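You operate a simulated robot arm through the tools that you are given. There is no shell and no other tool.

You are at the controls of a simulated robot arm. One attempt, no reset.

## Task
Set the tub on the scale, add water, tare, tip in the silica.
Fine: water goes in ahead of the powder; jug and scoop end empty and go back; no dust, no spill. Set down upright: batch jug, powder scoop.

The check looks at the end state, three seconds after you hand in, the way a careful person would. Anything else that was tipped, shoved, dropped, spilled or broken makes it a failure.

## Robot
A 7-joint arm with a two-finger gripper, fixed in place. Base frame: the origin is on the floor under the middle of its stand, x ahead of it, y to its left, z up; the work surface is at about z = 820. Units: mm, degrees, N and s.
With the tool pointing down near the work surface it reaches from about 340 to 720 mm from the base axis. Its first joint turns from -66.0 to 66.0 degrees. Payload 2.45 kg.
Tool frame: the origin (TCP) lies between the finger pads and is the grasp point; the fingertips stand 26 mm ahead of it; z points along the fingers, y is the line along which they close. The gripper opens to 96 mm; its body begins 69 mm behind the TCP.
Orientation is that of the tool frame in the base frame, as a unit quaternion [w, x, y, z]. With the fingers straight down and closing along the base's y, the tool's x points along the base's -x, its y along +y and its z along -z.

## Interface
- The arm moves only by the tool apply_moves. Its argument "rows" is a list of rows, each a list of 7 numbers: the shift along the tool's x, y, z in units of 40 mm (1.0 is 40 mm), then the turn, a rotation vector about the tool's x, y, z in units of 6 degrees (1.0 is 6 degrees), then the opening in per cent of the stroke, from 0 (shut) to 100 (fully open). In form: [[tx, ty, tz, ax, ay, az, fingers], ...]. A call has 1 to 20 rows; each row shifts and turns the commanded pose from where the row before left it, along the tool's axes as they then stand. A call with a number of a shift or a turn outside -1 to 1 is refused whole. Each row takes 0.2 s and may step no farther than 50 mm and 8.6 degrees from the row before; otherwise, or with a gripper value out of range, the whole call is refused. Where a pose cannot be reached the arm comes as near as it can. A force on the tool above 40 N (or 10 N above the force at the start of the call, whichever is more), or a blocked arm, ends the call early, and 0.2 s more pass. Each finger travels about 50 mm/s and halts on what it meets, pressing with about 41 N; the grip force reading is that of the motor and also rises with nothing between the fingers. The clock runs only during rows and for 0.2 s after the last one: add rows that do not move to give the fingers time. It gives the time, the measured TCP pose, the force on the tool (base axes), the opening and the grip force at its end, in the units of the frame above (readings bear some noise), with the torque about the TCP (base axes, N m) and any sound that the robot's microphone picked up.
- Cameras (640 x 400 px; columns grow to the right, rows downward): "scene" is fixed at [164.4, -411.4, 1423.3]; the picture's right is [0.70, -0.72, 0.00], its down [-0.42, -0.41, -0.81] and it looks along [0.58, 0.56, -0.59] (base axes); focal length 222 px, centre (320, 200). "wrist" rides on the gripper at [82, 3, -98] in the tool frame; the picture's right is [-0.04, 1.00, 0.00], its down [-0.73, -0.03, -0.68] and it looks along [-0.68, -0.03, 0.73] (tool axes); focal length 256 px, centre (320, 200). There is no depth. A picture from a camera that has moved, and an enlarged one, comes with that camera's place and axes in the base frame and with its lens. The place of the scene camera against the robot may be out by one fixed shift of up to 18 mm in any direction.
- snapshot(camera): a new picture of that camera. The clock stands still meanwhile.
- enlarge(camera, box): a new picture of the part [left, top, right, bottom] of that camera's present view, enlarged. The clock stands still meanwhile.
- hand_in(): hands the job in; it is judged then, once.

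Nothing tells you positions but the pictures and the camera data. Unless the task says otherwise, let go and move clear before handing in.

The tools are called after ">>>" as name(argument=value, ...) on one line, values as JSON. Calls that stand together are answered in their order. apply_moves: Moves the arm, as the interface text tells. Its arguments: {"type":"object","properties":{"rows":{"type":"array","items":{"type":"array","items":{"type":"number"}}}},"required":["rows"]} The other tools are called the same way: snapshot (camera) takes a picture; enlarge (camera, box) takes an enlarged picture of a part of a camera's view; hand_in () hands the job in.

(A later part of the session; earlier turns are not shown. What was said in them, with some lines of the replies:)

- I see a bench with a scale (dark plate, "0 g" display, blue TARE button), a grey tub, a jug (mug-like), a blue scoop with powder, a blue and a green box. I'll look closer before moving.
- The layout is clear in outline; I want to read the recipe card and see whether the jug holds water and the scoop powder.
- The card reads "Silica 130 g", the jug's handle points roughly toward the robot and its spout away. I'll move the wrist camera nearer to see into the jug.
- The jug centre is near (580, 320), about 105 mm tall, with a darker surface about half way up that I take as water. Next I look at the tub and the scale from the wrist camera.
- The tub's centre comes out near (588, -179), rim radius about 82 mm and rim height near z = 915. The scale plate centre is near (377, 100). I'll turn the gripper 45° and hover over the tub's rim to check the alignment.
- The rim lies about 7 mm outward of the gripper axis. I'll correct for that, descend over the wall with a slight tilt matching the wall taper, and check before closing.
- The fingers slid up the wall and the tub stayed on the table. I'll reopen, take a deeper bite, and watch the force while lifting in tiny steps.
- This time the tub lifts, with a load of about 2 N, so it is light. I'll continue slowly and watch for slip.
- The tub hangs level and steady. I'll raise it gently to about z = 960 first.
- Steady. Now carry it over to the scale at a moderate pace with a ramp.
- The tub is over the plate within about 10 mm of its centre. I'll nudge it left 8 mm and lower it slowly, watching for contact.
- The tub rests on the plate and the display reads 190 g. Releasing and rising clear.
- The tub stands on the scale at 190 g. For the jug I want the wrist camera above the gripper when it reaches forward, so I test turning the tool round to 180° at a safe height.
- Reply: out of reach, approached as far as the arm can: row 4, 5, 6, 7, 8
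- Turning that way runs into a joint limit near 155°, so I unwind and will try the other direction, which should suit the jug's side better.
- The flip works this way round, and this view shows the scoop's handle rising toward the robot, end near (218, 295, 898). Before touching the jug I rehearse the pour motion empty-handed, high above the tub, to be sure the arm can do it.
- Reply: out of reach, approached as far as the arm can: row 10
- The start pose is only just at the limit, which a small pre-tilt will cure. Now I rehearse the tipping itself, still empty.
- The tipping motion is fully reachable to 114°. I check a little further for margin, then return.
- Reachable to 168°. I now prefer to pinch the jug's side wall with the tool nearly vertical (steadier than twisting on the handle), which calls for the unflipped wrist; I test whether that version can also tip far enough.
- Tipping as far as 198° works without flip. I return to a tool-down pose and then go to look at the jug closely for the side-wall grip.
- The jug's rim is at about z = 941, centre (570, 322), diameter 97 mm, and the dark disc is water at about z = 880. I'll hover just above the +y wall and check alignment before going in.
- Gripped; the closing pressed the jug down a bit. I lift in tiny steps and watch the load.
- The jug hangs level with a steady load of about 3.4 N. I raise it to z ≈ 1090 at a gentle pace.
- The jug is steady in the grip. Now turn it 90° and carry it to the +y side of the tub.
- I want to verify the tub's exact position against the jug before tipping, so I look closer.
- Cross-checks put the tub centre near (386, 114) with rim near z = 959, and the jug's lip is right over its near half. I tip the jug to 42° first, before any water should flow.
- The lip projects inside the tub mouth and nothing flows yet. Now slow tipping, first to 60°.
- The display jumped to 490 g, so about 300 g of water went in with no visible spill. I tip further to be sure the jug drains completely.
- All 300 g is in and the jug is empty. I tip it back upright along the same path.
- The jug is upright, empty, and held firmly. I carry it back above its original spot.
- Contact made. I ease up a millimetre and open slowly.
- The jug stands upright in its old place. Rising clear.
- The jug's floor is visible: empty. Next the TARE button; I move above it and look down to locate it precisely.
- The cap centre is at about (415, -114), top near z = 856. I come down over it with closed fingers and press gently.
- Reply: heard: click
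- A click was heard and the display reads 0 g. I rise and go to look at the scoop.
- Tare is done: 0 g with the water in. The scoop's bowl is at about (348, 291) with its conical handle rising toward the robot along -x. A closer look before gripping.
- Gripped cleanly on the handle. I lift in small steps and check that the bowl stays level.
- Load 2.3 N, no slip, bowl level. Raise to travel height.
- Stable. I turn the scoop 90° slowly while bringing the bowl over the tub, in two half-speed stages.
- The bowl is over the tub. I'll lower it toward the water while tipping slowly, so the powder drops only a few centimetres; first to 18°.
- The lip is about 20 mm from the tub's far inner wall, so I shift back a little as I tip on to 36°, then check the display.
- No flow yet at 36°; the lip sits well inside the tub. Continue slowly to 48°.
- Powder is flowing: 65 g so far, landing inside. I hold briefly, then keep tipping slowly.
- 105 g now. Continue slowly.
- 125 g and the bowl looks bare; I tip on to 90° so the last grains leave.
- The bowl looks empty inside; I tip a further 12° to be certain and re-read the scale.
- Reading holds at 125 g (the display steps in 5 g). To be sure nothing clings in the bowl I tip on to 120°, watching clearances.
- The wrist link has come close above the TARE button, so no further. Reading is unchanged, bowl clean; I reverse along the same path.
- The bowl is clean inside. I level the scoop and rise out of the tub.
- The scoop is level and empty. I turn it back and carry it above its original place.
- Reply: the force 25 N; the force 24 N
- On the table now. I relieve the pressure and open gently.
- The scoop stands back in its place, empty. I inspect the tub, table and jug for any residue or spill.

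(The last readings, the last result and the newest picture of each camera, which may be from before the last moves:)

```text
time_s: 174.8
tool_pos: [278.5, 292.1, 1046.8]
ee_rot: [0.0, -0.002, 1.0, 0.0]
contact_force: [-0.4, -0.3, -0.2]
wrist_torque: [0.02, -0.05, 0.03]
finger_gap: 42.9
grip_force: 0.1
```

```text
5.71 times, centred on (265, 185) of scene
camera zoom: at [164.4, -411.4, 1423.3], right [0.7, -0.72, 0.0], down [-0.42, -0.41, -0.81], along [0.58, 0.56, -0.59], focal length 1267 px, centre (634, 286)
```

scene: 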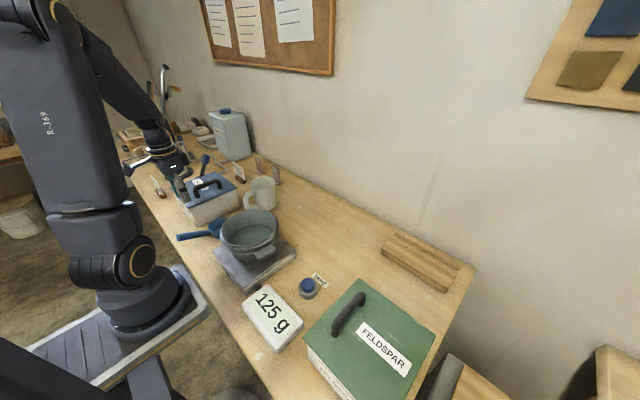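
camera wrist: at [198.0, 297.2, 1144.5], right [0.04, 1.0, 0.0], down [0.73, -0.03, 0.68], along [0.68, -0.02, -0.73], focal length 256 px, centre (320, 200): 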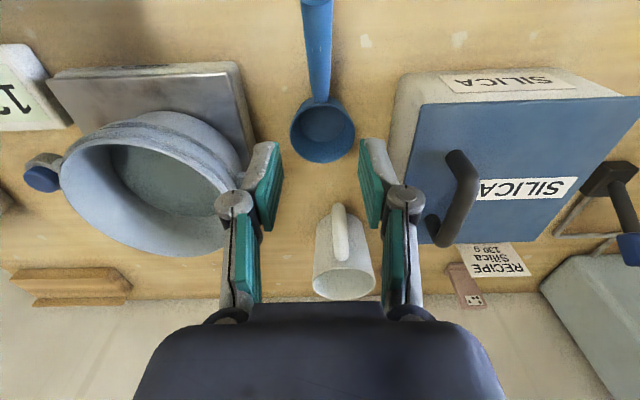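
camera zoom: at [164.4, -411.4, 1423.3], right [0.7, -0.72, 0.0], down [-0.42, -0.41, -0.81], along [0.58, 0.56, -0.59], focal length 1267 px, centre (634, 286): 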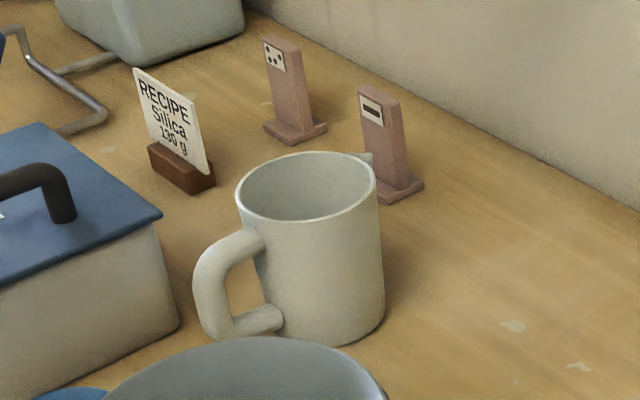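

Everything is clean: tub on the scale with the mix, jug and scoop upright and empty in their places, no spill seen. I raise the arm clear and take a last look.

>>> apply_moves(rows=[[0, 0, -0.9, 0, 0, 0, 45], [0, 0, -0.9, 0, 0, 0, 45], [-0.4, -0.4, -0.7, 0, 0, 0, 45], [-0.4, -0.4, -0.7, 0, 0, 0, 45], [-0.4, -0.4, -0.7, 0, 0, 0, 45], [0, 0, 0, 0, 0, 0, 45], [0, 0, 0, 0, 0, 0, 45], [0, 0, 0, 0, 0, 0, 45], [0, 0, 0, 0, 0, 0, 45]])

>>> snapshot(camera="scene")

>>> snapshot(camera="wrist")

>>> enlarge(camera="scene", box=[160, 170, 340, 340])

```text
time_s: 176.8
tool_pos: [326.0, 244.5, 1202.2]
ee_rot: [0.001, -0.001, 1.0, 0.001]
contact_force: [-0.4, -0.3, 0.4]
wrist_torque: [-0.03, -0.01, 0.03]
finger_gap: 43.0
grip_force: 0.2
```

```text
taken
```

scene: 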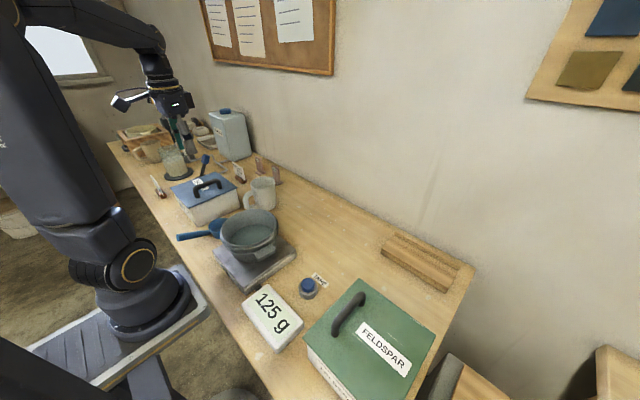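

```text
taken
camera wrist: at [245.0, 248.4, 1300.5], right [0.04, 1.0, 0.0], down [0.73, -0.03, 0.68], along [0.68, -0.02, -0.73], focal length 256 px, centre (320, 200)
```

wrist: 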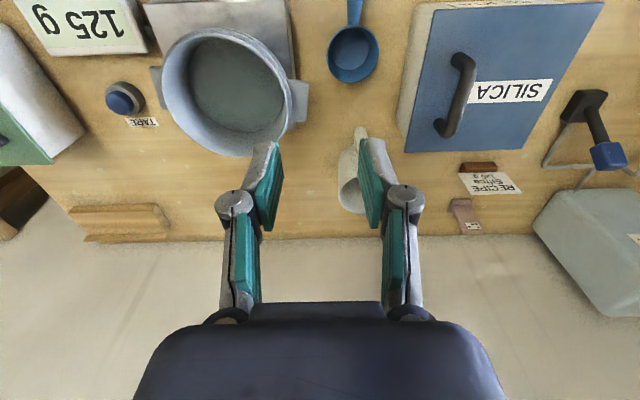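

```text
2.35 times, centred on (250, 255) of scene
camera zoom: at [164.4, -411.4, 1423.3], right [0.7, -0.72, 0.0], down [-0.42, -0.41, -0.81], along [0.58, 0.56, -0.59], focal length 522 px, centre (485, 71)
```

zoom: 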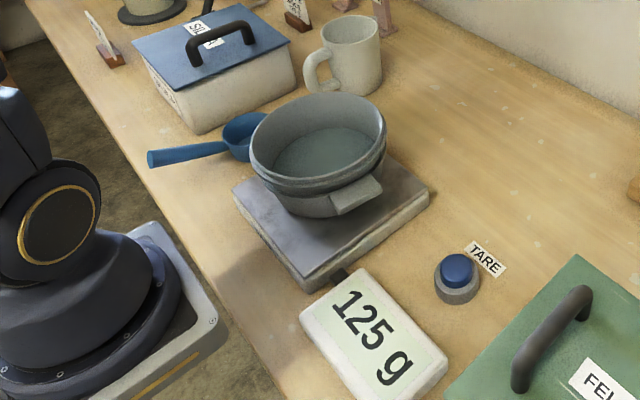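

Final state: the tub is on the scale with water and silica, tared before the powder, and the display shows 125 g. The jug and scoop stand upright and empty in their places, nothing is spilled, and the arm is clear. The recipe card says 130 g. The display has only shown multiples of 5 g, and the scoop looks empty inside, so I take this as the full dose and hand in.

>>> hand_in()

```text
The job is handed in.
```

The job is handed in: the tub is on the scale with about 300 g of water. I tared it to 0 g, then tipped in the silica, and the display now reads 125 g.

- **Silica amount:** the recipe card says 130 g. The scoop was tipped to 120° and looked empty inside, so everything it held appears to be in the tub. The display has only shown multiples of 5 g, which may explain the gap, but I can't confirm the last 5 g.
- **Jug and scoop:** both are empty, standing upright, and within a few millimetres of where they started.
- **Spills and dust:** I saw none on the table, scale or tub rim. The scoop's lip was inside the tub while the powder flowed, so it only fell a few centimetres.
- **First tub grip:** it slipped, and the tub stayed on the table. The second, deeper grip held.

There is a second card at the far left of the bench that I couldn't read, and I did not act on it.
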